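You operate a simulated robot arm through the tools that you are given. There is no shell and no other tool. Be economical: measure what you need, move in short steps, check, and stop when the job is done.

Carry out the task below with a simulated two-armed robot. There is one attempt and no reset: what you move stays moved.

JOB
Clamp the heat sink in the small vice and sand the old paste off.
Fine: fingers clear of the jaws; sanding block back; open the vice and leave the heat sink on the clear patch. Set down upright: heat sink, sanding block. What is to be rubbed or washed off counts as gone when no trace of it is left.
Where things are to end (x, y in the base frame): heat sink within 60 mm of [260, 530].

Only the result counts: the job must be done as asked and must still hold three seconds after the hand-in. Knocking over, shifting, dropping, spilling or breaking anything else fails it.

ROBOT AND FRAMES
Two 7-joint arms with fingered hands on one trunk that stands fixed in place. Base frame: the origin is at the foot of the trunk, x ahead of it, y to its left, z up. Readings come in mm, degrees, newtons and seconds.
The left shoulder is at [70, 139, 1133], the right one opposite. With the tool pointing down near the work surface each hand reaches from about 440 to 840 mm from the base axis, measured 20 degrees to its own side. Payload 3.9 kg a hand.
The tool frame of a hand sits at the grasp point between the pads (the TCP): z along the fingers, y along the line on which they close. The tips reach 29 mm beyond it. Largest opening 100 mm; the body of the gripper starts 34 mm behind the TCP. The gripper is a hand of 5 fingers: y runs from the thumb to the fingers, the wrist lies at [-15, -105, -177] in the tool frame, and closing takes about 1.5 s.
Orientation is that of the tool frame in the base frame, as a unit quaternion [w, x, y, z]. With the fingers straight down and the wrist toward the robot, the tool's x, y and z point along [0, 1, 0], [1, 0, 0] and [0, 0, -1] of the base frame.

CONTROLS
- The arms move only by the tool drive_tool. It takes "left_plan", "right_plan" or both (then of equal length, played together; a hand with none holds still); each is a list of rows, each an object of numbers (a shift or turn left out is 0, a gripper value left out holds the last): "tx", "ty", "tz": the shift along the base's x, y, z in units of 25 mm (1.0 is 25 mm); "rx", "ry", "rz": the turn, a rotation vector about the base's x, y, z in units of 5 degrees (1.0 is 5 degrees); "hand": the finger opening in cm, from 0 to 10. In form: [{"tx": .., "ty": .., "tz": .., "rx": .., "ry": .., "rz": .., "hand": ..}, ...]. A call has 1 to 20 rows; each row shifts and turns the commanded pose from where the row before left it. A call with a number of a shift or a turn outside -1 to 1 is refused whole. Rows are played at 5 a second. More than 50 mm and 8.6 degrees between two rows, or a gripper value outside its range, and nothing of the call is played. Where a pose cannot be reached the arm comes as near as it can. A force on the tool above 60 N (or 10 N above the force at the start of the call, whichever is more), or a blocked arm, ends the call early, and 0.2 s more pass. The fingers move at their own pace (about 153 mm/s each) and stop on an object; they squeeze with about 22 N. The grip force told is the motor's: it shows also when the fingers shut on nothing. Time passes only in rows, and 0.2 s behind the last, so rows that do not move let the fingers close. The reply holds the time, the measured pose of the TCP, the force on the tool along the base axes, the opening and the grip force, in the units named above and with some noise, with the torque about the TCP (base axes, N m) and any sound that the robot's microphone picked up.
- Cameras (640 x 400 px; columns grow to the right, rows downward): "scene" is now at [123.5, 45.4, 1446.1]; the picture's right is [0.55, -0.83, 0.00], its down [-0.53, -0.36, -0.77] and it looks along [0.64, 0.43, -0.64] (base axes); focal length 326 px, centre (320, 200). "left" rides on the left gripper at [-66, -86, -121] in its tool frame; the picture's right is [-0.76, -0.31, 0.58], its down [0.59, -0.70, 0.40] and it looks along [0.28, 0.64, 0.71] (tool axes); focal length 247 px, centre (320, 200). "right" rides on the right gripper at [66, -86, -121] in its tool frame; the picture's right is [-0.76, 0.31, -0.58], its down [-0.59, -0.70, 0.40] and it looks along [-0.28, 0.64, 0.71] (tool axes); focal length 247 px, centre (320, 200). There is no depth. A picture from a camera that has moved, and an enlarged one, comes with that camera's place and axes in the base frame and with its lens.
- capture(camera): a new picture of that camera. No time passes.
- slide_trunk(by): slides the trunk up (or, below 0, down) by that many mm; the arms and the scene camera ride with it, the base frame stays. It gives what a move gives, with no picture.
- grasp_type(shape, hand): the hand has 5 fingers and takes this shape, open, in about a second: jaw (thumb against the fingers, like two jaws); tri (thumb and two fingers); tip (a fingertip pinch); poke (one finger out to press); point (the index stretched); flat (the hand flat); cup (the hand cupped); fist (a fist). The gripper value then closes the fingers along that shape, each until it touches; the sizes above hold for jaw. It gives what a move gives, with no picture.
- head_to(pan, tilt): turns the head with the scene camera to pan (to the left, within 86 degrees either way) and tilt (down, from -29 to 69), counted from straight ahead of the robot. It gives what a move gives.
- enlarge(camera, box): a new picture of the part [left, top, right, bottom] of that camera's present view, enlarged. No time passes.
- hand_in(): hands the job in; it is judged then, once.

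Go step by step. Nothing tells you positions but the pictures and the camera data: compare them with the known pose of the tool, close in by small moves and look again before you grip or let go. The budget is 120 turns and 78 pictures, counting those below and the enlarged ones. Unless the task says otherwise, let go and move clear before handing in, and close with one line.

The tools are called after "Call:" as a command line: name --argument value ..., lists and objects as JSON in quotes. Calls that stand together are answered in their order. drive_tool: Moves the arms, as the interface text tells. Its arguments: {"type":"object","properties":{"left_plan":{"type":"array"},"right_plan":{"type":"array"}},"required":[]} The other tools are called the same way: slide_trunk (by) slides the trunk up or down; grasp_type (shape, hand) gives the hand a shape; head_to (pan, tilt) turns the head that bears the scene camera; capture (camera) takes a picture; enlarge (camera, box) takes an enlarged picture of a part of a camera's view; hand_in () hands the job in.

At the start:

```text
clock: 0.0
left_eef_pos: [344.6, 432.0, 1192.3]
left_tool_rot: [-0.001, 0.548, 0.837, 0.0]
left_force: [-0.4, 0.2, 1.0]
left_ft_torque: [-0.01, -0.02, -0.03]
left_opening: 99.9
left_grip_force: 0.0
left_shape: jaw
right_eef_pos: [475.0, -0.4, 1113.0]
right_tool_rot: [0.001, 0.549, 0.836, 0.001]
right_force: [-0.3, -0.4, -0.1]
right_ft_torque: [0.02, 0.01, -0.03]
right_opening: 100.0
right_grip_force: 0.0
right_shape: jaw
trunk travel left (down, up): [-775.0, 65.0]
head pan, tilt: [33.7, 39.9]
```

scene: 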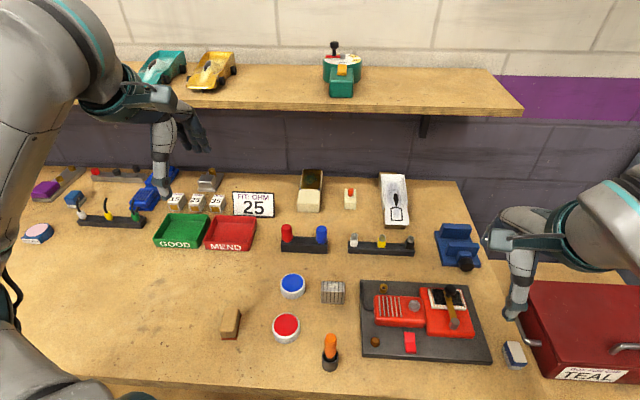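
right: 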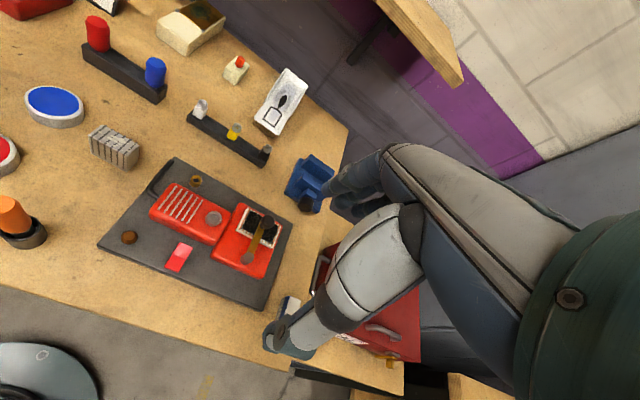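
left: 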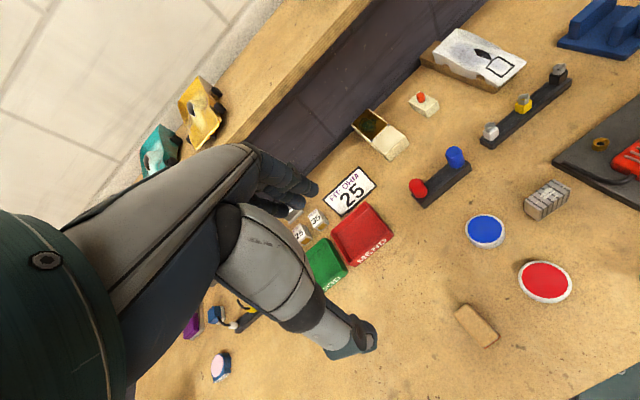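

I see a bench with a finned grey block near the middle, a brown block to its left and a blue vice at the right, with possibly another blue one at the left. I'll look closer at these before moving.

Call:
enlarge --camera "scene" --box '[200, 260, 360, 360]'

Call:
enlarge --camera "scene" --box '[400, 200, 560, 300]'

Call:
enlarge --camera "scene" --box '[10, 150, 250, 300]'

```text
4.00 times, centred on (280, 310) of scene
camera zoom: at [123.5, 45.4, 1446.1], right [0.55, -0.83, 0.0], down [-0.53, -0.36, -0.77], along [0.64, 0.43, -0.64], focal length 1304 px, centre (480, -240)
```

zoom: 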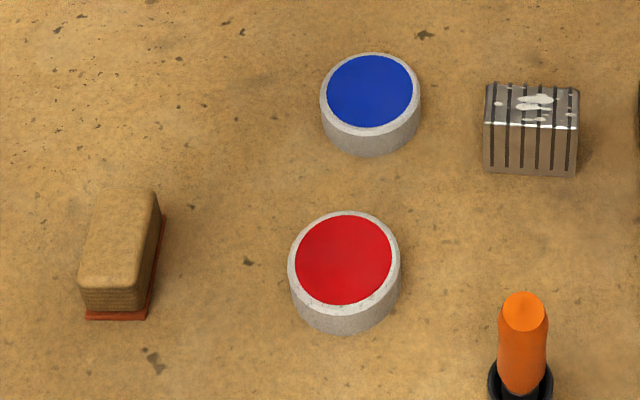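

```text
4.00 times, centred on (480, 250) of scene
camera zoom: at [123.5, 45.4, 1446.1], right [0.55, -0.83, 0.0], down [-0.53, -0.36, -0.77], along [0.64, 0.43, -0.64], focal length 1304 px, centre (-320, 0)
```

zoom: 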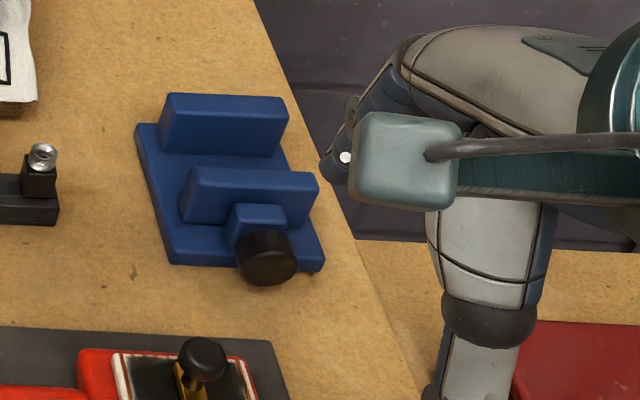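

```text
2.67 times, centred on (130, 225) of scene
camera zoom: at [123.5, 45.4, 1446.1], right [0.55, -0.83, 0.0], down [-0.53, -0.36, -0.77], along [0.64, 0.43, -0.64], focal length 869 px, centre (827, 133)
```

zoom: 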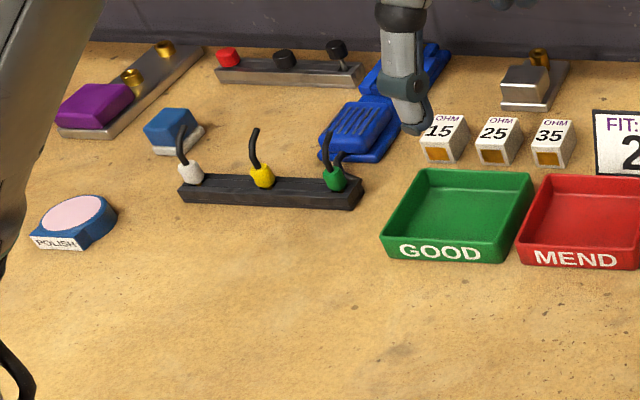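

The finned heat sink with white paste on top is around (490, 258). The sanding block, with abrasive underneath, is left of it, and the vice with its black knob is near (770, 65). I'll triangulate from the hand cameras.

Call:
enlarge --camera "right" --box '[260, 130, 372, 220]'

Call:
enlarge --camera "left" --box '[440, 160, 600, 360]'

Call:
enlarge --camera "right" --box '[60, 90, 220, 190]'

```text
4.44 times, centred on (316, 175) of right
camera zoom: at [369.9, 24.4, 1236.0], right [0.58, -0.57, 0.58], down [-0.41, -0.82, -0.4], along [0.7, 0.0, -0.71], focal length 1098 px, centre (338, 311)
```

zoom: 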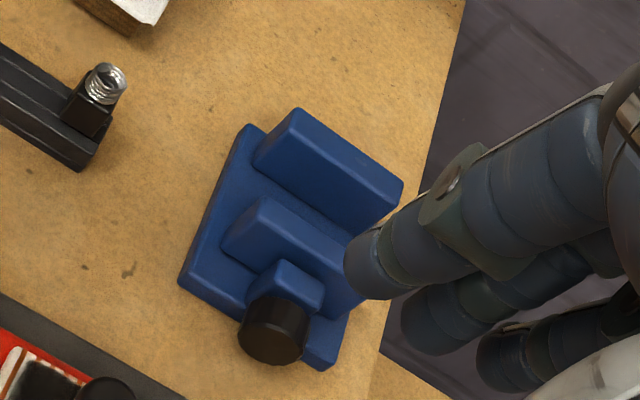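

```text
2.00 times, centred on (520, 260) of left
camera zoom: at [292.0, 339.4, 1313.1], right [0.02, -0.82, -0.58], down [-0.88, 0.26, -0.4], along [0.47, 0.52, -0.71], focal length 494 px, centre (-80, 80)
```

zoom: 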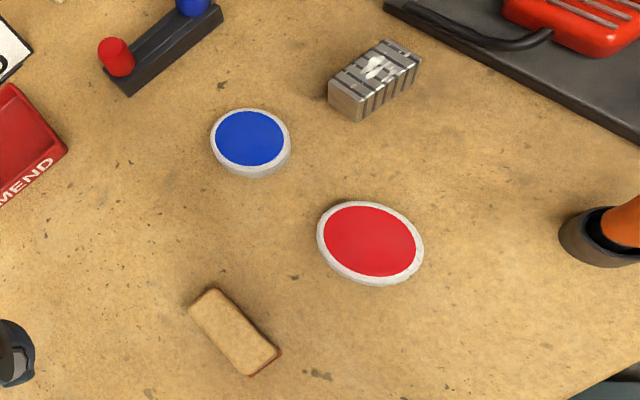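

```text
4.00 times, centred on (140, 140) of right
camera zoom: at [369.9, 24.4, 1236.0], right [0.58, -0.57, 0.58], down [-0.41, -0.82, -0.4], along [0.7, 0.0, -0.71], focal length 988 px, centre (1040, 440)
```

zoom: 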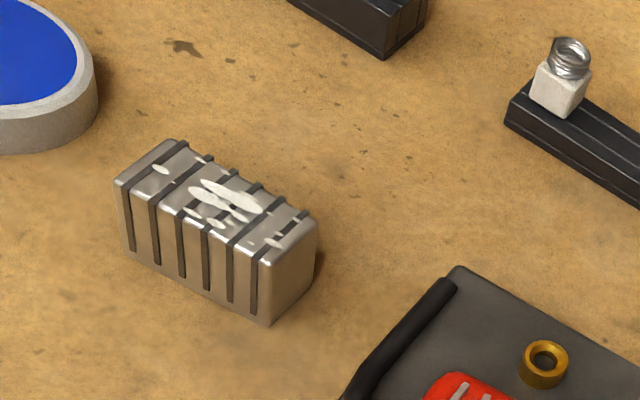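

Triangulation puts the bench top at about z = 830. The heat sink is about 48 x 24 x 44 mm, centred near (475, 247), and already parallel to the vice jaws. Next I'll look closer at the vice and the sanding block.

Call:
enlarge --camera "scene" --box '[428, 215, 492, 275]'

Call:
enlarge --camera "scene" --box '[208, 295, 256, 350]'

Call:
enlarge --camera "scene" --box '[312, 270, 356, 312]'

```text
6.67 times, centred on (460, 245) of scene
camera zoom: at [123.5, 45.4, 1446.1], right [0.55, -0.83, 0.0], down [-0.53, -0.36, -0.77], along [0.64, 0.43, -0.64], focal length 2173 px, centre (-613, -100)
```

zoom: 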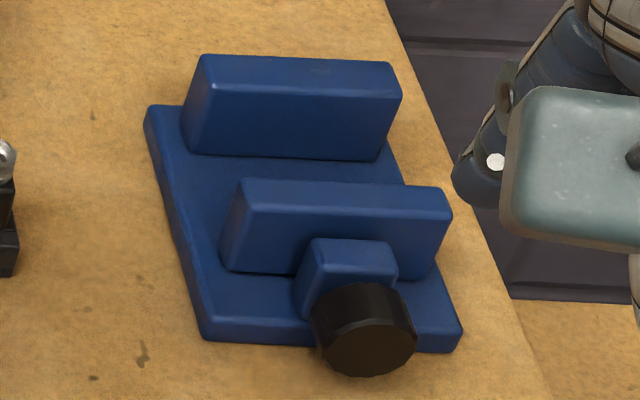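

```text
7.27 times, centred on (232, 322) of scene
camera zoom: at [123.5, 45.4, 1446.1], right [0.55, -0.83, 0.0], down [-0.53, -0.36, -0.77], along [0.64, 0.43, -0.64], focal length 2370 px, centre (960, -691)
```

zoom: 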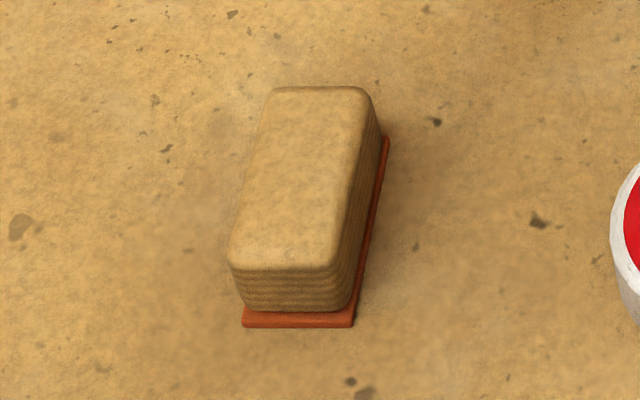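

```text
9.52 times, centred on (334, 291) of scene
camera zoom: at [123.5, 45.4, 1446.1], right [0.55, -0.83, 0.0], down [-0.53, -0.36, -0.77], along [0.64, 0.43, -0.64], focal length 3104 px, centre (187, -667)
```

zoom: 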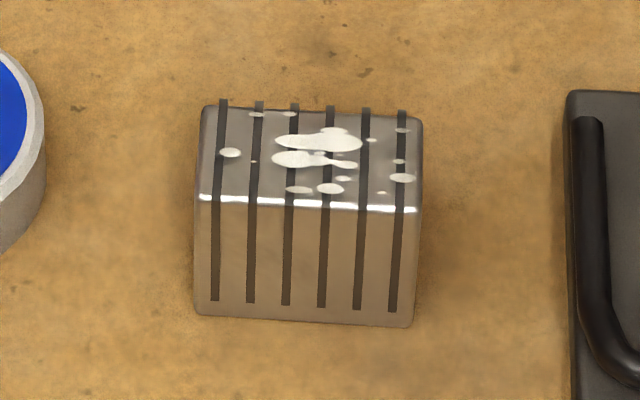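

The vice's front-left base corner is near (695, 77) with yaw about 30°. Its jaw gap is about 44 mm, the jaw tops are near z = 877 and its floor is near z = 844. I'll check the hand's shape to see how wide the fingers really are.

Call:
enlarge --camera "scene" --box '[100, 70, 220, 200]'

Call:
enlarge --camera "left" --box '[180, 120, 400, 370]'

```text
3.08 times, centred on (160, 135) of scene
camera zoom: at [123.5, 45.4, 1446.1], right [0.55, -0.83, 0.0], down [-0.53, -0.36, -0.77], along [0.64, 0.43, -0.64], focal length 1003 px, centre (812, 400)
```

zoom: 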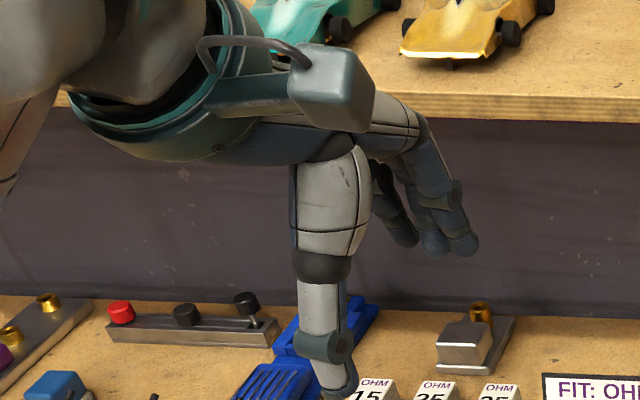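

```text
1.60 times, centred on (290, 245) of left
camera zoom: at [292.0, 339.4, 1313.1], right [0.02, -0.82, -0.58], down [-0.88, 0.26, -0.4], along [0.47, 0.52, -0.71], focal length 395 px, centre (368, 128)
```

zoom: 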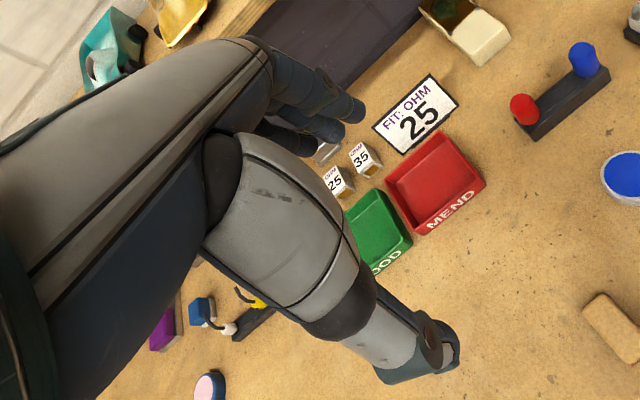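

The jaw shape has several fingers side by side, which is too broad for the 44 mm gap. I'll try the narrower "tip" shape on the left hand and look.

Call:
grasp_type --hand "left" --shape "tip"

Call:
enlarge --camera "scene" --box '[100, 70, 260, 200]'

Call:
capture --camera "left"

```text
clock: 0.9
left_eef_pos: [344.9, 432.8, 1190.9]
left_tool_rot: [0.0, 0.547, 0.837, 0.0]
left_force: [-0.8, 0.6, 0.2]
left_ft_torque: [0.0, 0.0, 0.0]
left_opening: 100.0
left_grip_force: 0.1
left_shape: tip
right_eef_pos: [475.7, 0.8, 1115.1]
right_tool_rot: [0.001, 0.548, 0.836, 0.001]
right_force: [0.1, 0.4, -0.7]
right_ft_torque: [0.01, 0.01, 0.0]
right_opening: 99.5
right_grip_force: 0.1
right_shape: jaw
trunk travel left (down, up): [-775.0, 65.0]
head pan, tilt: [33.7, 39.9]
```

```text
3.08 times, centred on (180, 135) of scene
camera zoom: at [123.5, 45.4, 1446.0], right [0.55, -0.83, 0.0], down [-0.53, -0.36, -0.77], along [0.64, 0.43, -0.64], focal length 1003 px, centre (751, 400)
```

zoom: 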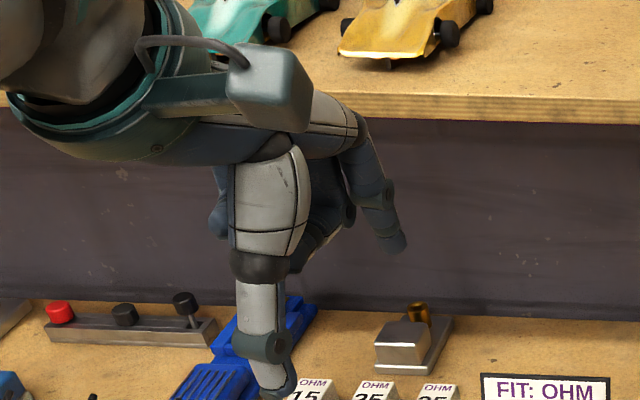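

```text
62 pictures are left
camera left: at [292.0, 339.4, 1313.1], right [0.02, -0.82, -0.58], down [-0.88, 0.26, -0.4], along [0.47, 0.52, -0.71], focal length 247 px, centre (320, 200)
```

left: 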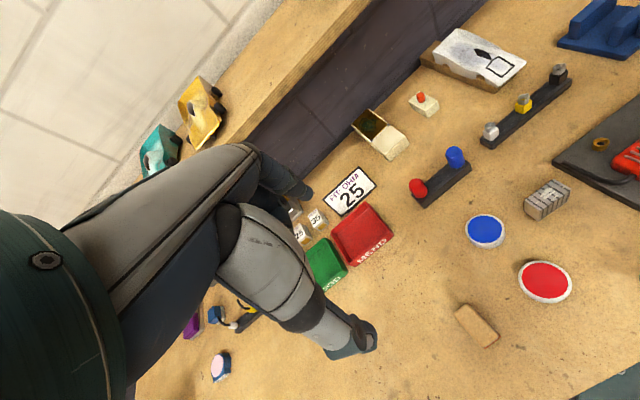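

Tip shape leaves just thumb and index, which is narrow enough. I'll swing the left hand over the heat sink with its closing line along the long side, and take the right arm aside.

Call:
drive_tool --left_plan '[{"tx": 0.3, "ty": -0.44, "tz": -0.4, "rz": -0.98}, {"tx": 0.3, "ty": -0.44, "tz": -0.4, "rz": -0.98}, {"tx": 0.3, "ty": -0.44, "tz": -0.4, "rz": -0.98}, {"tx": 0.3, "ty": -0.44, "tz": -0.4, "rz": -0.98}, {"tx": 0.3, "ty": -0.44, "tz": -0.4, "rz": -0.98}, {"tx": 0.3, "ty": -0.44, "tz": -0.4, "rz": -0.98}, {"tx": 0.3, "ty": -0.44, "tz": -0.4, "rz": -0.98}, {"tx": 0.3, "ty": -0.44, "tz": -0.4, "rz": -0.98}, {"tx": 0.3, "ty": -0.44, "tz": -0.4, "rz": -0.98}, {"tx": 0.3, "ty": -0.44, "tz": -0.4, "rz": -0.98}, {"tx": 0.3, "ty": -0.44, "tz": -0.4, "rz": -0.98}, {"tx": 0.3, "ty": -0.44, "tz": -0.4, "rz": -0.98}, {"tx": 0.3, "ty": -0.44, "tz": -0.4, "rz": -0.98}, {"tx": 0.3, "ty": -0.44, "tz": -0.4, "rz": -0.98}, {"tx": 0.3, "ty": -0.44, "tz": -0.4, "rz": -0.98}, {"tx": 0.3, "ty": -0.44, "tz": -0.4, "rz": -0.98}, {"tx": 0.4, "ty": -0.4, "tz": -0.4, "rz": -0.98}]' --right_plan '[{"ty": -0.6}, {"ty": -0.6}, {"ty": -0.6}, {"ty": -0.6}, {"ty": -0.6}, {"ty": -0.6}, {"ty": -0.6}, {"ty": -0.6}, {"ty": -0.6}, {"ty": -0.6}, {"ty": -0.6}, {"ty": -0.6}, {"ty": -0.6}, {"ty": -0.6}, {"ty": -0.6}, {"ty": -0.6}, {"ty": -0.6}]'

Call:
capture --camera "scene"

Call:
capture --camera "left"

```text
clock: 4.5
left_eef_pos: [474.2, 245.6, 1021.6]
left_tool_rot: [0.001, 0.965, 0.261, 0.0]
left_force: [0.7, -0.1, 0.1]
left_ft_torque: [0.0, 0.01, -0.01]
left_opening: 99.8
left_grip_force: 0.1
left_shape: tip
right_eef_pos: [475.8, -188.7, 1112.5]
right_tool_rot: [0.001, 0.552, 0.834, 0.002]
right_force: [0.2, 0.3, 0.1]
right_ft_torque: [0.01, 0.03, -0.03]
right_opening: 99.8
right_grip_force: 0.1
right_shape: jaw
right hand out of reach, approached as far as the arm can: row 13, 14, 15, 16, 17
trunk travel left (down, up): [-775.0, 65.0]
head pan, tilt: [33.7, 39.9]
```

```text
61 pictures are left
camera scene: at [124.5, 44.7, 1446.0], right [0.55, -0.83, 0.0], down [-0.53, -0.36, -0.77], along [0.64, 0.43, -0.64], focal length 326 px, centre (320, 200)
```

scene: 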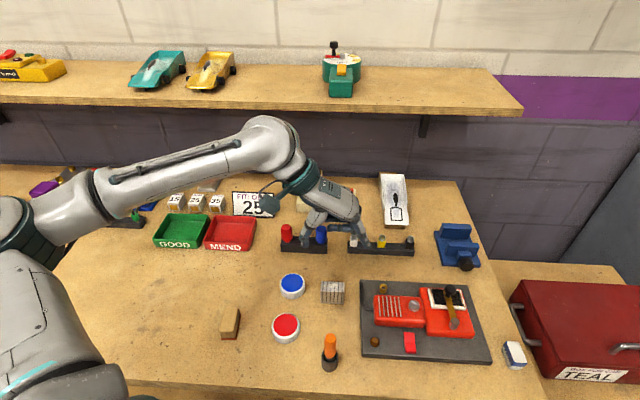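

```text
60 pictures are left
camera left: at [375.1, 287.8, 1142.9], right [-0.81, -0.12, -0.58], down [0.16, 0.9, -0.4], along [0.57, -0.41, -0.71], focal length 247 px, centre (320, 200)
```

left: 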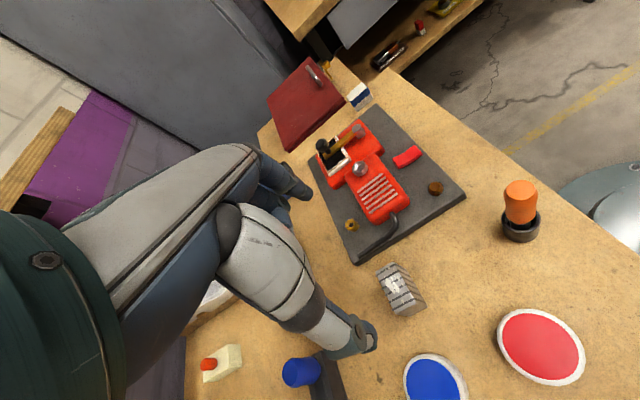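

The hand sits over the heat sink as computed. I'll close to about 66 mm, because the board edge is only ~36 mm from the block, and descend partway.

Call:
drive_tool --left_plan '[{"hand": 6.6, "tz": -0.8}, {"tz": -0.8}, {"tz": -0.8}, {"tz": -0.8}, {"tz": -0.8}, {}]'

Call:
enlarge --camera "scene" --box '[270, 200, 400, 320]'

Call:
enlarge --camera "left" --box '[240, 180, 440, 380]'

```text
clock: 5.9
left_eef_pos: [473.5, 245.0, 923.5]
left_tool_rot: [0.0, 0.965, 0.261, 0.001]
left_force: [0.6, 0.5, 0.5]
left_ft_torque: [-0.02, 0.0, 0.01]
left_opening: 66.4
left_grip_force: 0.0
left_shape: tip
right_eef_pos: [474.9, -187.3, 1113.9]
right_tool_rot: [0.003, 0.551, 0.834, 0.002]
right_force: [0.7, -0.5, -0.1]
right_ft_torque: [-0.02, 0.01, -0.02]
right_opening: 99.6
right_grip_force: 0.1
right_shape: jaw
trunk travel left (down, up): [-775.0, 65.0]
head pan, tilt: [33.7, 39.9]
```

```text
3.33 times, centred on (335, 260) of scene
camera zoom: at [123.3, 45.4, 1446.1], right [0.55, -0.83, 0.0], down [-0.53, -0.36, -0.77], along [0.64, 0.43, -0.64], focal length 1086 px, centre (270, 0)
```

zoom: 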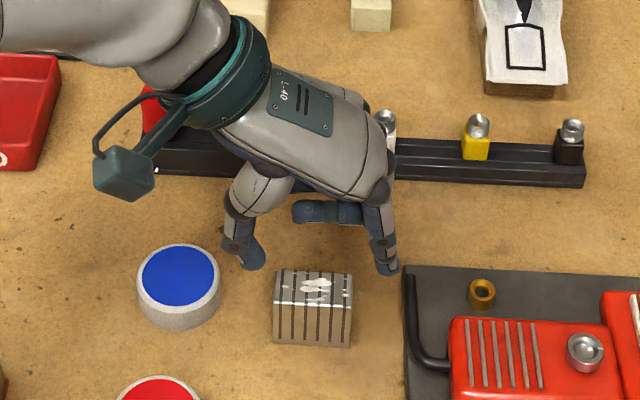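

```text
2.00 times, centred on (340, 280) of left
camera zoom: at [374.6, 287.9, 1044.4], right [-0.81, -0.12, -0.58], down [0.15, 0.9, -0.4], along [0.57, -0.41, -0.71], focal length 494 px, centre (280, 40)
```

zoom: 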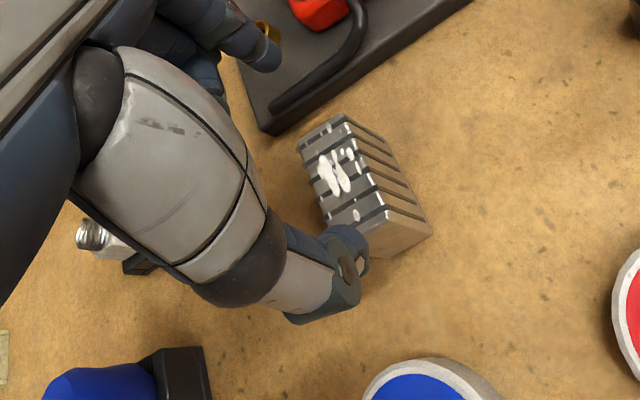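

The curled fingers stick out on the far (+u) side at about TCP height, so I'll grip high on the block with only the fingertips on its ends. That also keeps the fingers clear of the jaws later. Going down to TCP z of about 884.

Call:
drive_tool --left_plan '[{"tz": -0.5}, {"tz": -0.5}, {"tz": -0.5}, {}]'

Call:
enlarge --camera "scene" --box '[295, 230, 385, 310]'

Call:
enlarge --camera "left" --box '[240, 160, 400, 320]'

```text
clock: 6.9
left_eef_pos: [473.3, 245.3, 882.9]
left_tool_rot: [0.0, 0.965, 0.262, 0.0]
left_force: [-0.6, -0.4, -0.1]
left_ft_torque: [-0.01, -0.03, 0.0]
left_opening: 66.4
left_grip_force: 0.0
left_shape: tip
right_eef_pos: [474.6, -187.9, 1113.2]
right_tool_rot: [0.002, 0.551, 0.834, 0.001]
right_force: [0.1, 0.1, 0.6]
right_ft_torque: [0.05, -0.02, 0.02]
right_opening: 99.7
right_grip_force: 0.1
right_shape: jaw
trunk travel left (down, up): [-775.0, 65.0]
head pan, tilt: [33.7, 39.9]
```

```text
5.00 times, centred on (340, 270) of scene
camera zoom: at [123.3, 45.4, 1446.1], right [0.55, -0.83, 0.0], down [-0.53, -0.36, -0.77], along [0.64, 0.43, -0.64], focal length 1630 px, centre (220, -150)
```

zoom: 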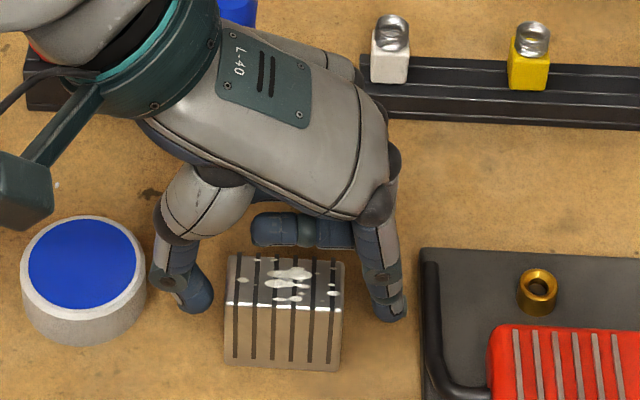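

```text
2.50 times, centred on (320, 240) of left
camera zoom: at [374.0, 287.7, 1005.3], right [-0.81, -0.12, -0.58], down [0.15, 0.9, -0.4], along [0.57, -0.41, -0.71], focal length 617 px, centre (320, 100)
```

zoom: 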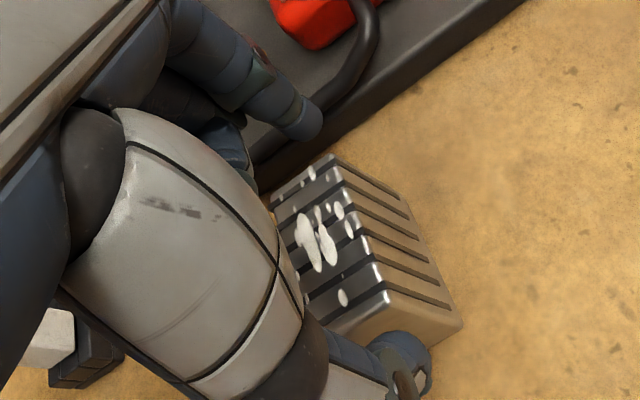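

The thumb and index flank the block's ends and the curled fingers are just behind it. Closing.

Call:
drive_tool --left_plan '[{"hand": 4.5}, {"hand": 4.0}, {"hand": 3.0}, {}, {}, {}, {}]'

Call:
enlarge --camera "scene" --box '[295, 230, 385, 310]'

```text
clock: 8.5
left_eef_pos: [472.9, 245.1, 883.3]
left_tool_rot: [-0.001, 0.965, 0.262, 0.0]
left_force: [0.2, -0.2, 0.1]
left_ft_torque: [-0.05, 0.02, 0.01]
left_opening: 43.9
left_grip_force: 22.3
left_shape: tip
right_eef_pos: [475.0, -187.3, 1113.3]
right_tool_rot: [0.002, 0.552, 0.834, 0.001]
right_force: [0.1, -0.6, -0.2]
right_ft_torque: [0.02, 0.0, 0.02]
right_opening: 99.8
right_grip_force: 0.0
right_shape: jaw
trunk travel left (down, up): [-775.0, 65.0]
head pan, tilt: [33.7, 39.9]
```

```text
5.00 times, centred on (340, 270) of scene
camera zoom: at [123.6, 45.5, 1446.0], right [0.55, -0.83, 0.0], down [-0.53, -0.36, -0.77], along [0.64, 0.43, -0.64], focal length 1630 px, centre (220, -150)
```

zoom: 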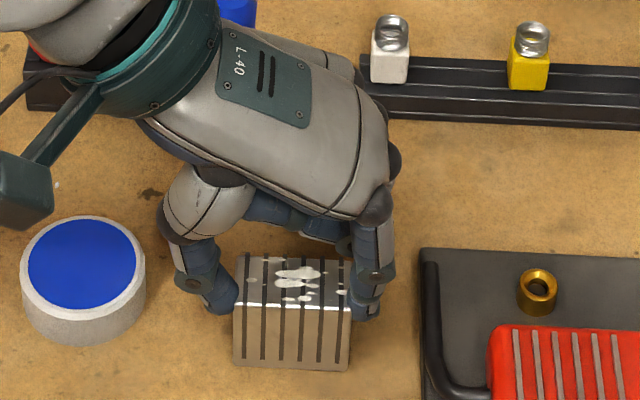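

Gripped, with the block shifted about 4 mm along its length. Lifting and checking.

Call:
drive_tool --left_plan '[{"tz": 0.4}, {"tz": 0.8}, {"tz": 1}, {"tz": 1}, {}]'

Call:
enlarge --camera "scene" --box '[285, 200, 395, 300]'

```text
clock: 9.7
left_eef_pos: [473.3, 247.1, 964.0]
left_tool_rot: [0.001, 0.965, 0.261, -0.001]
left_force: [-0.6, 0.8, -0.7]
left_ft_torque: [0.0, -0.02, 0.01]
left_opening: 44.0
left_grip_force: 22.4
left_shape: tip
right_eef_pos: [475.6, -188.1, 1113.8]
right_tool_rot: [0.002, 0.551, 0.834, 0.002]
right_force: [0.1, -0.9, 0.2]
right_ft_torque: [-0.01, -0.02, -0.05]
right_opening: 99.8
right_grip_force: 0.0
right_shape: jaw
trunk travel left (down, up): [-775.0, 65.0]
head pan, tilt: [33.7, 39.9]
```

```text
4.00 times, centred on (340, 250) of scene
camera zoom: at [123.9, 45.7, 1446.0], right [0.55, -0.83, 0.0], down [-0.53, -0.36, -0.77], along [0.64, 0.43, -0.64], focal length 1304 px, centre (240, 0)
```

zoom: 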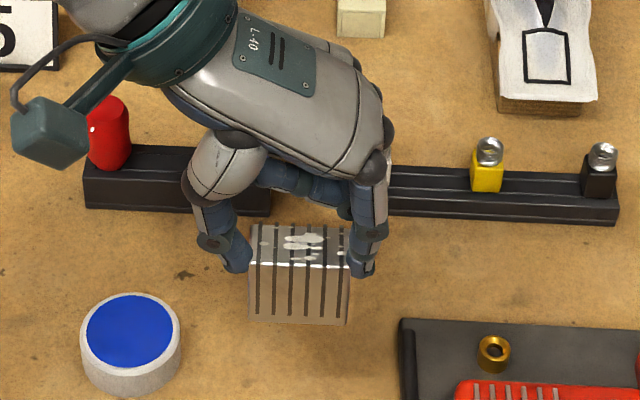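

Block held upright. Carrying it over to above the vice.

Call:
drive_tool --left_plan '[{"tz": 0.8}, {"tz": 0.8, "tx": 0.4, "ty": -0.24}, {"tx": 0.85, "ty": -0.5}, {"tx": 0.85, "ty": -0.5}, {"tx": 0.85, "ty": -0.5}, {"tx": 0.85, "ty": -0.5}, {"tx": 0.85, "ty": -0.5}, {"tx": 0.85, "ty": -0.5}, {"tx": 0.85, "ty": -0.5}, {"tx": 0.85, "ty": -0.5}, {"tx": 0.85, "ty": -0.5}, {"tx": 0.85, "ty": -0.5}, {"tx": 0.85, "ty": -0.5}, {"tx": 0.85, "ty": -0.5}, {"tx": 0.85, "ty": -0.5}, {"tx": 0.35, "ty": -0.18}, {}]'

Call:
capture --camera "scene"

Call:
capture --camera "left"

```text
clock: 13.3
left_eef_pos: [734.7, 82.8, 998.2]
left_tool_rot: [0.001, 0.965, 0.261, 0.0]
left_force: [-0.1, 0.1, -0.8]
left_ft_torque: [0.02, 0.0, 0.01]
left_opening: 43.9
left_grip_force: 22.1
left_shape: tip
left hand out of reach, approached as far as the arm can: row 14, 15, 16
right_eef_pos: [475.1, -188.9, 1112.6]
right_tool_rot: [0.001, 0.551, 0.834, 0.003]
right_force: [0.2, 1.0, 0.1]
right_ft_torque: [0.01, 0.01, -0.01]
right_opening: 99.8
right_grip_force: 0.1
right_shape: jaw
trunk travel left (down, up): [-775.0, 65.0]
head pan, tilt: [33.7, 39.9]
```

```text
53 pictures are left
camera scene: at [124.0, 45.0, 1446.0], right [0.55, -0.83, 0.0], down [-0.53, -0.36, -0.77], along [0.64, 0.43, -0.64], focal length 326 px, centre (320, 200)
```

scene: 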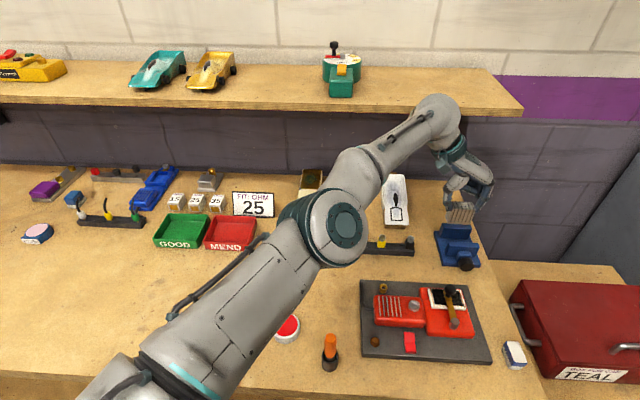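

```text
52 pictures are left
camera left: at [636.3, 124.6, 1120.5], right [-0.81, -0.12, -0.58], down [0.15, 0.9, -0.4], along [0.57, -0.41, -0.71], focal length 247 px, centre (320, 200)
```

left: 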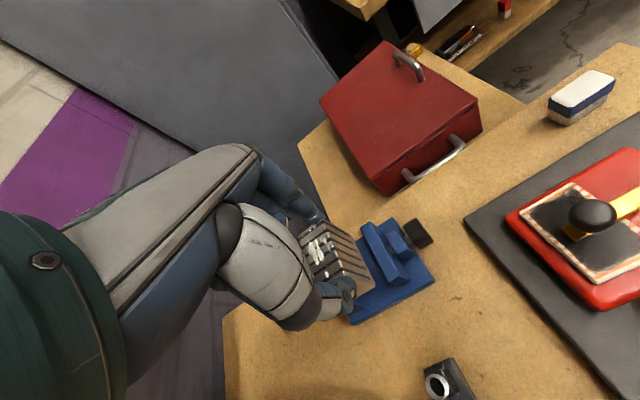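

The arm stops about 35 mm short with the hand vertical. I'll take the block back and regrip it with the hand leaned 30° about the closing line, which brings the wrist nearer and also clears the jaws better.

Call:
drive_tool --left_plan '[{"tx": -0.85, "ty": 0.5}, {"tx": -0.85, "ty": 0.5}, {"tx": -0.85, "ty": 0.5}, {"tx": -0.85, "ty": 0.5}, {"tx": -0.85, "ty": 0.5}, {"tx": -0.85, "ty": 0.5}, {"tx": -0.85, "ty": 0.5}, {"tx": -0.85, "ty": 0.5}, {"tx": -0.85, "ty": 0.5}, {"tx": -0.85, "ty": 0.5}, {"tx": -0.85, "ty": 0.5}, {"tx": -0.85, "ty": 0.5}, {"tz": -0.6}, {"tz": -0.8}, {}]'

```text
clock: 16.5
left_eef_pos: [479.9, 233.1, 964.2]
left_tool_rot: [0.0, 0.965, 0.261, 0.0]
left_force: [0.4, 0.0, -1.3]
left_ft_torque: [-0.01, -0.01, 0.02]
left_opening: 43.9
left_grip_force: 21.8
left_shape: tip
right_eef_pos: [474.3, -188.2, 1114.6]
right_tool_rot: [0.001, 0.551, 0.834, 0.002]
right_force: [-0.2, -0.3, 0.6]
right_ft_torque: [0.0, -0.02, -0.01]
right_opening: 99.8
right_grip_force: 0.0
right_shape: jaw
trunk travel left (down, up): [-775.0, 65.0]
head pan, tilt: [33.7, 39.9]
```

Call:
drive_tool --left_plan '[{"tx": -0.4, "ty": 0.88}, {"tz": -0.9}, {"tz": -0.9}, {"tz": -0.8}, {"tz": -0.3}, {"tz": -0.26}, {}]'

Call:
enlarge --camera "scene" --box '[285, 210, 385, 310]'

```text
clock: 18.1
left_eef_pos: [471.6, 254.9, 884.4]
left_tool_rot: [0.0, 0.965, 0.262, 0.0]
left_force: [0.5, 0.2, -0.3]
left_ft_torque: [0.02, 0.02, -0.02]
left_opening: 43.9
left_grip_force: 21.7
left_shape: tip
right_eef_pos: [475.2, -188.6, 1112.6]
right_tool_rot: [0.002, 0.551, 0.834, 0.002]
right_force: [-1.0, 0.0, -0.3]
right_ft_torque: [0.05, 0.0, 0.0]
right_opening: 99.5
right_grip_force: 0.1
right_shape: jaw
trunk travel left (down, up): [-775.0, 65.0]
head pan, tilt: [33.7, 39.9]
```

```text
4.00 times, centred on (335, 260) of scene
camera zoom: at [123.6, 45.3, 1446.0], right [0.55, -0.83, 0.0], down [-0.53, -0.36, -0.77], along [0.64, 0.43, -0.64], focal length 1304 px, centre (260, -40)
```

zoom: 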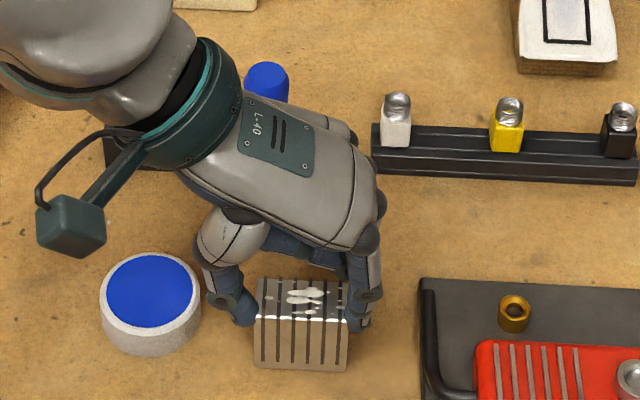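

Call:
drive_tool --left_plan '[{"tz": -0.05}, {"hand": 6.6}, {}, {}, {"tz": 0.8}, {"tz": 0.8}, {"tz": 0.8}, {"rx": 0.504, "ry": -0.863}, {"rx": 0.504, "ry": -0.863}, {"rx": 0.504, "ry": -0.863}, {"rx": 0.504, "ry": -0.863}, {"rx": 0.504, "ry": -0.863}, {"rx": 0.504, "ry": -0.863, "tx": -0.18, "ty": -0.1}, {}]'

Call:
enlarge --camera "scene" --box '[285, 200, 395, 310]'

```text
clock: 21.1
left_eef_pos: [474.4, 253.2, 945.2]
left_tool_rot: [-0.047, 0.944, 0.254, 0.206]
left_force: [0.6, -0.5, 0.8]
left_ft_torque: [-0.02, 0.01, 0.02]
left_opening: 65.6
left_grip_force: 0.1
left_shape: tip
left hand out of reach, approached as far as the arm can: row 13
right_eef_pos: [474.8, -188.1, 1114.3]
right_tool_rot: [0.002, 0.551, 0.835, 0.001]
right_force: [-0.3, -0.2, -0.5]
right_ft_torque: [0.0, 0.02, -0.02]
right_opening: 99.9
right_grip_force: 0.1
right_shape: jaw
trunk travel left (down, up): [-775.0, 65.0]
head pan, tilt: [33.7, 39.9]
```

```text
3.64 times, centred on (340, 255) of scene
camera zoom: at [123.5, 45.2, 1446.1], right [0.55, -0.83, 0.0], down [-0.53, -0.36, -0.77], along [0.64, 0.43, -0.64], focal length 1185 px, centre (247, 0)
```

zoom: 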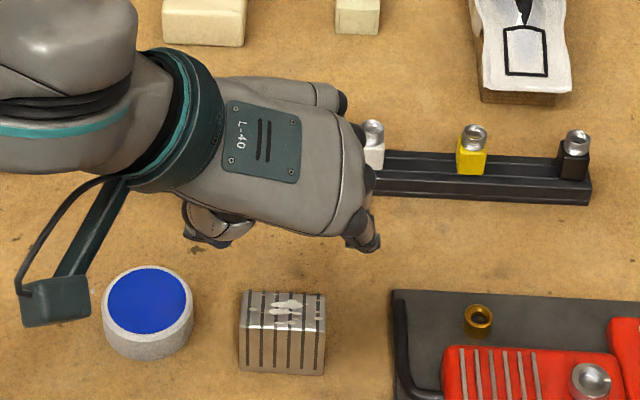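

Tilt reached about 24°, which is enough. Moving down around the block.

Call:
drive_tool --left_plan '[{"tz": -0.6, "tx": -0.13}, {"tz": -0.6, "tx": -0.13}, {"tz": -0.6}, {"tz": -0.5}, {"tz": -0.3}, {}]'

Call:
enlarge --camera "scene" --box '[285, 220, 375, 310]'

```text
clock: 22.5
left_eef_pos: [467.9, 252.6, 881.9]
left_tool_rot: [-0.046, 0.944, 0.255, 0.207]
left_force: [0.4, -0.6, -0.2]
left_ft_torque: [0.0, -0.01, 0.02]
left_opening: 65.6
left_grip_force: 0.1
left_shape: tip
right_eef_pos: [475.3, -187.9, 1113.5]
right_tool_rot: [0.002, 0.551, 0.834, 0.001]
right_force: [0.6, 1.1, -0.7]
right_ft_torque: [0.01, 0.02, 0.0]
right_opening: 99.8
right_grip_force: 0.0
right_shape: jaw
trunk travel left (down, up): [-775.0, 65.0]
head pan, tilt: [33.7, 39.9]
```

```text
4.44 times, centred on (330, 265) of scene
camera zoom: at [123.5, 45.4, 1446.1], right [0.55, -0.83, 0.0], down [-0.53, -0.36, -0.77], along [0.64, 0.43, -0.64], focal length 1449 px, centre (276, -89)
```

zoom: 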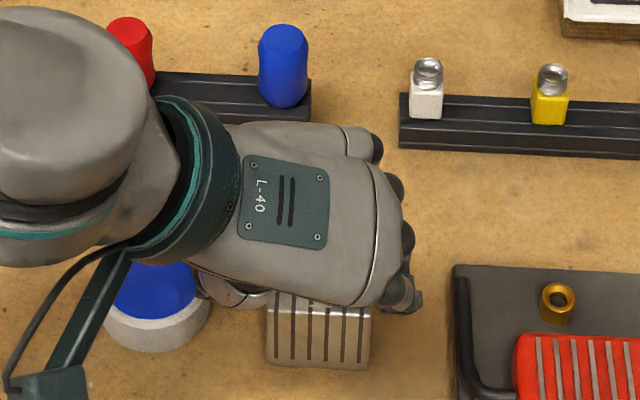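

Call:
drive_tool --left_plan '[{"hand": 4.5}, {"hand": 4.0}, {"hand": 3.0}, {}, {}, {}, {}, {"tz": 0.5}, {"tz": 0.8}, {"tz": 0.8}, {}]'

Call:
enlarge --camera "scene" --box '[285, 200, 395, 310]'

Call:
enlarge --camera "left" --box '[240, 160, 440, 320]'

```text
clock: 24.9
left_eef_pos: [469.6, 252.7, 934.5]
left_tool_rot: [-0.046, 0.944, 0.255, 0.206]
left_force: [-0.3, -0.2, -0.7]
left_ft_torque: [-0.01, 0.01, 0.01]
left_opening: 44.2
left_grip_force: 22.7
left_shape: tip
right_eef_pos: [473.9, -186.8, 1112.9]
right_tool_rot: [0.002, 0.55, 0.835, 0.002]
right_force: [-0.1, 1.6, 0.2]
right_ft_torque: [-0.01, -0.01, -0.01]
right_opening: 99.9
right_grip_force: 0.0
right_shape: jaw
trunk travel left (down, up): [-775.0, 65.0]
head pan, tilt: [33.7, 39.9]
```

```text
3.64 times, centred on (340, 255) of scene
camera zoom: at [123.9, 45.8, 1446.0], right [0.55, -0.83, 0.0], down [-0.53, -0.36, -0.77], along [0.64, 0.43, -0.64], focal length 1185 px, centre (247, 0)
```

zoom: 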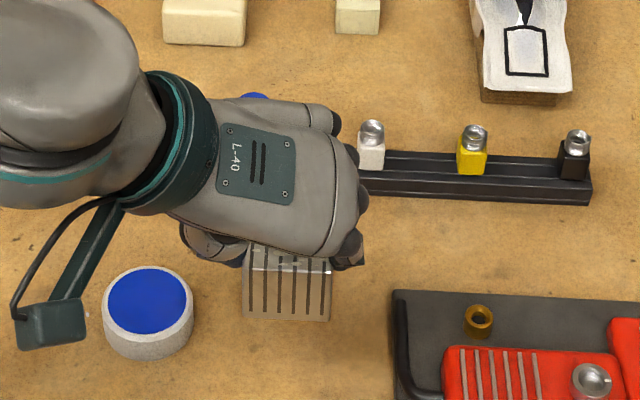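

```text
2.50 times, centred on (340, 240) of left
camera zoom: at [331.9, 274.8, 1017.0], right [-0.54, 0.03, -0.84], down [0.26, 0.96, -0.13], along [0.8, -0.29, -0.52], focal length 617 px, centre (270, 100)
```

zoom: 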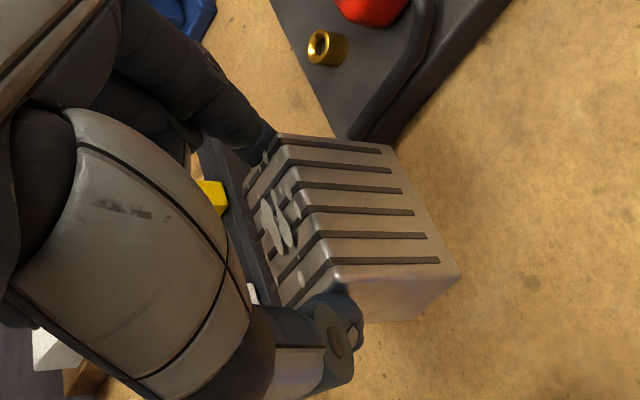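

Block is held upright in the leaned hand. Carrying it above the vice again.

Call:
drive_tool --left_plan '[{"tz": 1}, {"tz": 1}, {"tx": 0.845, "ty": -0.517}, {"tx": 0.845, "ty": -0.517}, {"tx": 0.845, "ty": -0.517}, {"tx": 0.845, "ty": -0.517}, {"tx": 0.845, "ty": -0.517}, {"tx": 0.845, "ty": -0.517}, {"tx": 0.845, "ty": -0.517}, {"tx": 0.845, "ty": -0.517}, {"tx": 0.845, "ty": -0.517}, {"tx": 0.845, "ty": -0.517}, {"tx": 0.845, "ty": -0.517}, {"tx": 0.845, "ty": -0.517}, {"tx": 0.845, "ty": -0.517}, {"tx": 0.845, "ty": -0.517}, {}]'

Call:
enlarge --camera "scene" --box '[400, 170, 520, 290]'

```text
clock: 28.5
left_eef_pos: [763.0, 73.0, 983.9]
left_tool_rot: [-0.047, 0.944, 0.254, 0.206]
left_force: [0.9, 0.5, -1.3]
left_ft_torque: [0.01, -0.01, 0.01]
left_opening: 43.9
left_grip_force: 22.6
left_shape: tip
left hand out of reach, approached as far as the arm can: row 1
right_eef_pos: [474.6, -186.7, 1113.8]
right_tool_rot: [0.002, 0.551, 0.834, 0.001]
right_force: [0.5, -0.6, 0.7]
right_ft_torque: [-0.01, -0.02, 0.0]
right_opening: 100.1
right_grip_force: 0.0
right_shape: jaw
trunk travel left (down, up): [-775.0, 65.0]
head pan, tilt: [33.7, 39.9]
```

```text
3.33 times, centred on (460, 230) of scene
camera zoom: at [123.0, 45.9, 1446.1], right [0.55, -0.83, 0.0], down [-0.53, -0.36, -0.77], along [0.64, 0.43, -0.64], focal length 1086 px, centre (-147, 100)
```

zoom: 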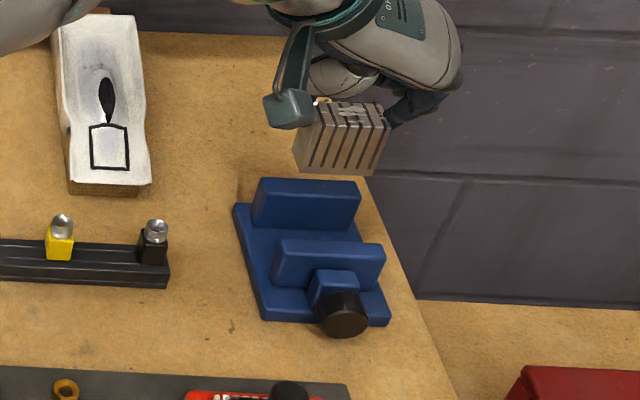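

Call:
drive_tool --left_plan '[{"tx": 0.16, "ty": -0.08, "tz": -0.6}, {"tz": -0.6}, {"tz": -0.4}, {}]'

Call:
enlarge --camera "scene" --box '[420, 190, 500, 280]'

Call:
enlarge --camera "left" --box '[280, 140, 440, 300]'

```text
clock: 29.5
left_eef_pos: [768.6, 71.5, 944.1]
left_tool_rot: [-0.048, 0.944, 0.254, 0.206]
left_force: [0.0, -0.3, -1.7]
left_ft_torque: [-0.04, 0.04, 0.01]
left_opening: 43.9
left_grip_force: 22.3
left_shape: tip
right_eef_pos: [474.5, -187.5, 1111.2]
right_tool_rot: [0.002, 0.551, 0.834, 0.003]
right_force: [0.5, 0.0, -0.3]
right_ft_torque: [0.01, 0.03, -0.04]
right_opening: 99.8
right_grip_force: 0.1
right_shape: jaw
trunk travel left (down, up): [-775.0, 65.0]
head pan, tilt: [33.7, 39.9]
```

```text
4.44 times, centred on (460, 235) of scene
camera zoom: at [123.6, 45.4, 1446.0], right [0.55, -0.83, 0.0], down [-0.53, -0.36, -0.77], along [0.64, 0.43, -0.64], focal length 1449 px, centre (-302, 44)
```

zoom: 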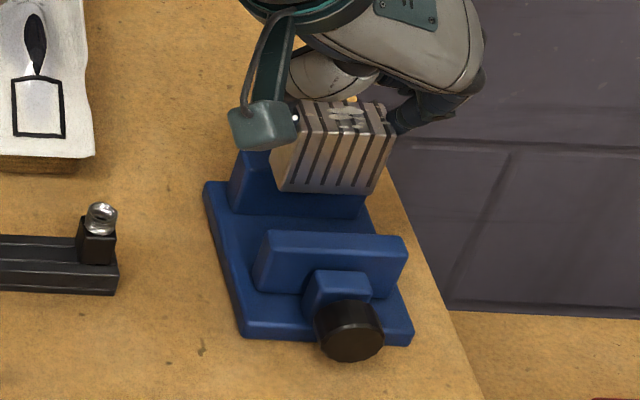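

```text
2.50 times, centred on (360, 220) of left
camera zoom: at [630.2, 92.6, 1026.2], right [-0.54, 0.03, -0.84], down [0.26, 0.96, -0.13], along [0.8, -0.29, -0.52], focal length 617 px, centre (220, 150)
```

zoom: 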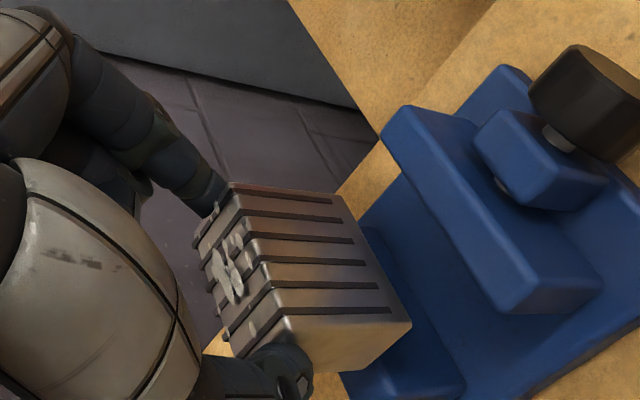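

The block is nearly over the gap, with its front face at about a = 49. I'll nudge it 2 mm deeper and 4 mm along the jaws, then lower to just above the vice floor.

Call:
drive_tool --left_plan '[{"tx": 0.14, "ty": -0.1}, {"tz": -0.5}, {"tz": -0.5}, {"tz": -0.4}, {"tz": -0.3}, {}]'

Call:
enlarge --camera "scene" --box '[425, 205, 495, 275]'

```text
clock: 30.9
left_eef_pos: [772.7, 68.2, 900.7]
left_tool_rot: [-0.046, 0.943, 0.255, 0.207]
left_force: [0.0, -0.3, -1.4]
left_ft_torque: [-0.01, 0.02, -0.03]
left_opening: 43.7
left_grip_force: 21.8
left_shape: tip
right_eef_pos: [475.6, -187.6, 1114.1]
right_tool_rot: [0.001, 0.551, 0.834, 0.003]
right_force: [0.3, -1.0, -0.4]
right_ft_torque: [0.04, 0.0, 0.0]
right_opening: 100.0
right_grip_force: 0.0
right_shape: jaw
trunk travel left (down, up): [-775.0, 65.0]
head pan, tilt: [33.7, 39.9]
```

```text
5.71 times, centred on (460, 240) of scene
camera zoom: at [123.5, 45.3, 1446.1], right [0.55, -0.83, 0.0], down [-0.53, -0.36, -0.77], along [0.64, 0.43, -0.64], focal length 1862 px, centre (-480, -29)
```

zoom: 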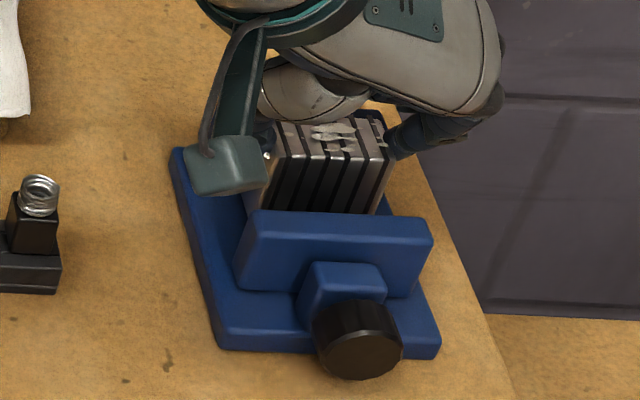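

The block is in the gap with no contact. Lowering the last few millimetres.

Call:
drive_tool --left_plan '[{"tz": -0.08}, {"tz": -0.08}, {"tz": -0.04}, {}]'

```text
clock: 31.9
left_eef_pos: [770.8, 68.2, 897.1]
left_tool_rot: [-0.047, 0.944, 0.254, 0.206]
left_force: [0.4, 0.0, -0.4]
left_ft_torque: [0.0, 0.02, 0.01]
left_opening: 43.9
left_grip_force: 21.9
left_shape: tip
right_eef_pos: [474.8, -187.3, 1113.3]
right_tool_rot: [0.002, 0.551, 0.834, 0.002]
right_force: [0.2, 0.2, 0.3]
right_ft_torque: [-0.01, 0.02, -0.01]
right_opening: 99.8
right_grip_force: 0.1
right_shape: jaw
trunk travel left (down, up): [-775.0, 65.0]
head pan, tilt: [33.7, 39.9]
```

Call:
drive_tool --left_plan '[{"tz": -0.06}, {}, {}]'

```text
clock: 32.7
left_eef_pos: [771.1, 67.5, 896.3]
left_tool_rot: [-0.047, 0.944, 0.254, 0.207]
left_force: [0.1, 0.2, 3.3]
left_ft_torque: [0.04, -0.03, 0.04]
left_opening: 43.8
left_grip_force: 22.0
left_shape: tip
right_eef_pos: [474.6, -187.6, 1114.3]
right_tool_rot: [0.002, 0.552, 0.834, 0.002]
right_force: [-1.4, 1.1, -0.7]
right_ft_torque: [-0.02, -0.01, 0.02]
right_opening: 100.0
right_grip_force: 0.1
right_shape: jaw
trunk travel left (down, up): [-775.0, 65.0]
head pan, tilt: [33.7, 39.9]
```

Touching the vice floor (3 N). Releasing and backing off.

Call:
drive_tool --left_plan '[{"hand": 5.5}, {"hand": 6.5}, {}, {}, {"tz": 0.4}, {"tz": 0.8}, {"tz": 0.8}, {"tz": 0.8}, {"tz": 0.8, "tx": -0.5, "ty": 0.3}, {"tx": -0.85, "ty": 0.5}, {"tx": -0.85, "ty": 0.5}, {"tx": -0.85, "ty": 0.5}, {"tx": -0.85, "ty": 0.5}, {"tx": -0.85, "ty": 0.5}, {"tx": -0.85, "ty": 0.5}, {"tx": -0.85, "ty": 0.5}, {"tx": -0.85, "ty": 0.5}]'

Call:
enlarge --camera "scene" --box '[425, 205, 495, 275]'

```text
clock: 36.3
left_eef_pos: [587.4, 176.4, 985.3]
left_tool_rot: [-0.046, 0.944, 0.254, 0.206]
left_force: [0.8, -0.3, -0.3]
left_ft_torque: [-0.03, -0.02, -0.04]
left_opening: 64.6
left_grip_force: 0.0
left_shape: tip
right_eef_pos: [473.8, -186.8, 1113.4]
right_tool_rot: [0.003, 0.551, 0.834, 0.002]
right_force: [-0.6, 0.5, 0.4]
right_ft_torque: [0.01, -0.05, 0.02]
right_opening: 99.7
right_grip_force: 0.0
right_shape: jaw
trunk travel left (down, up): [-775.0, 65.0]
head pan, tilt: [33.7, 39.9]
```

```text
5.71 times, centred on (460, 240) of scene
camera zoom: at [122.4, 46.0, 1446.1], right [0.55, -0.83, 0.0], down [-0.53, -0.36, -0.77], along [0.64, 0.43, -0.64], focal length 1862 px, centre (-480, -29)
```

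zoom: 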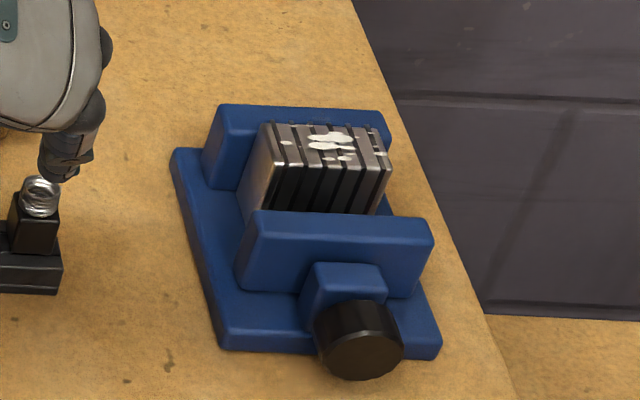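

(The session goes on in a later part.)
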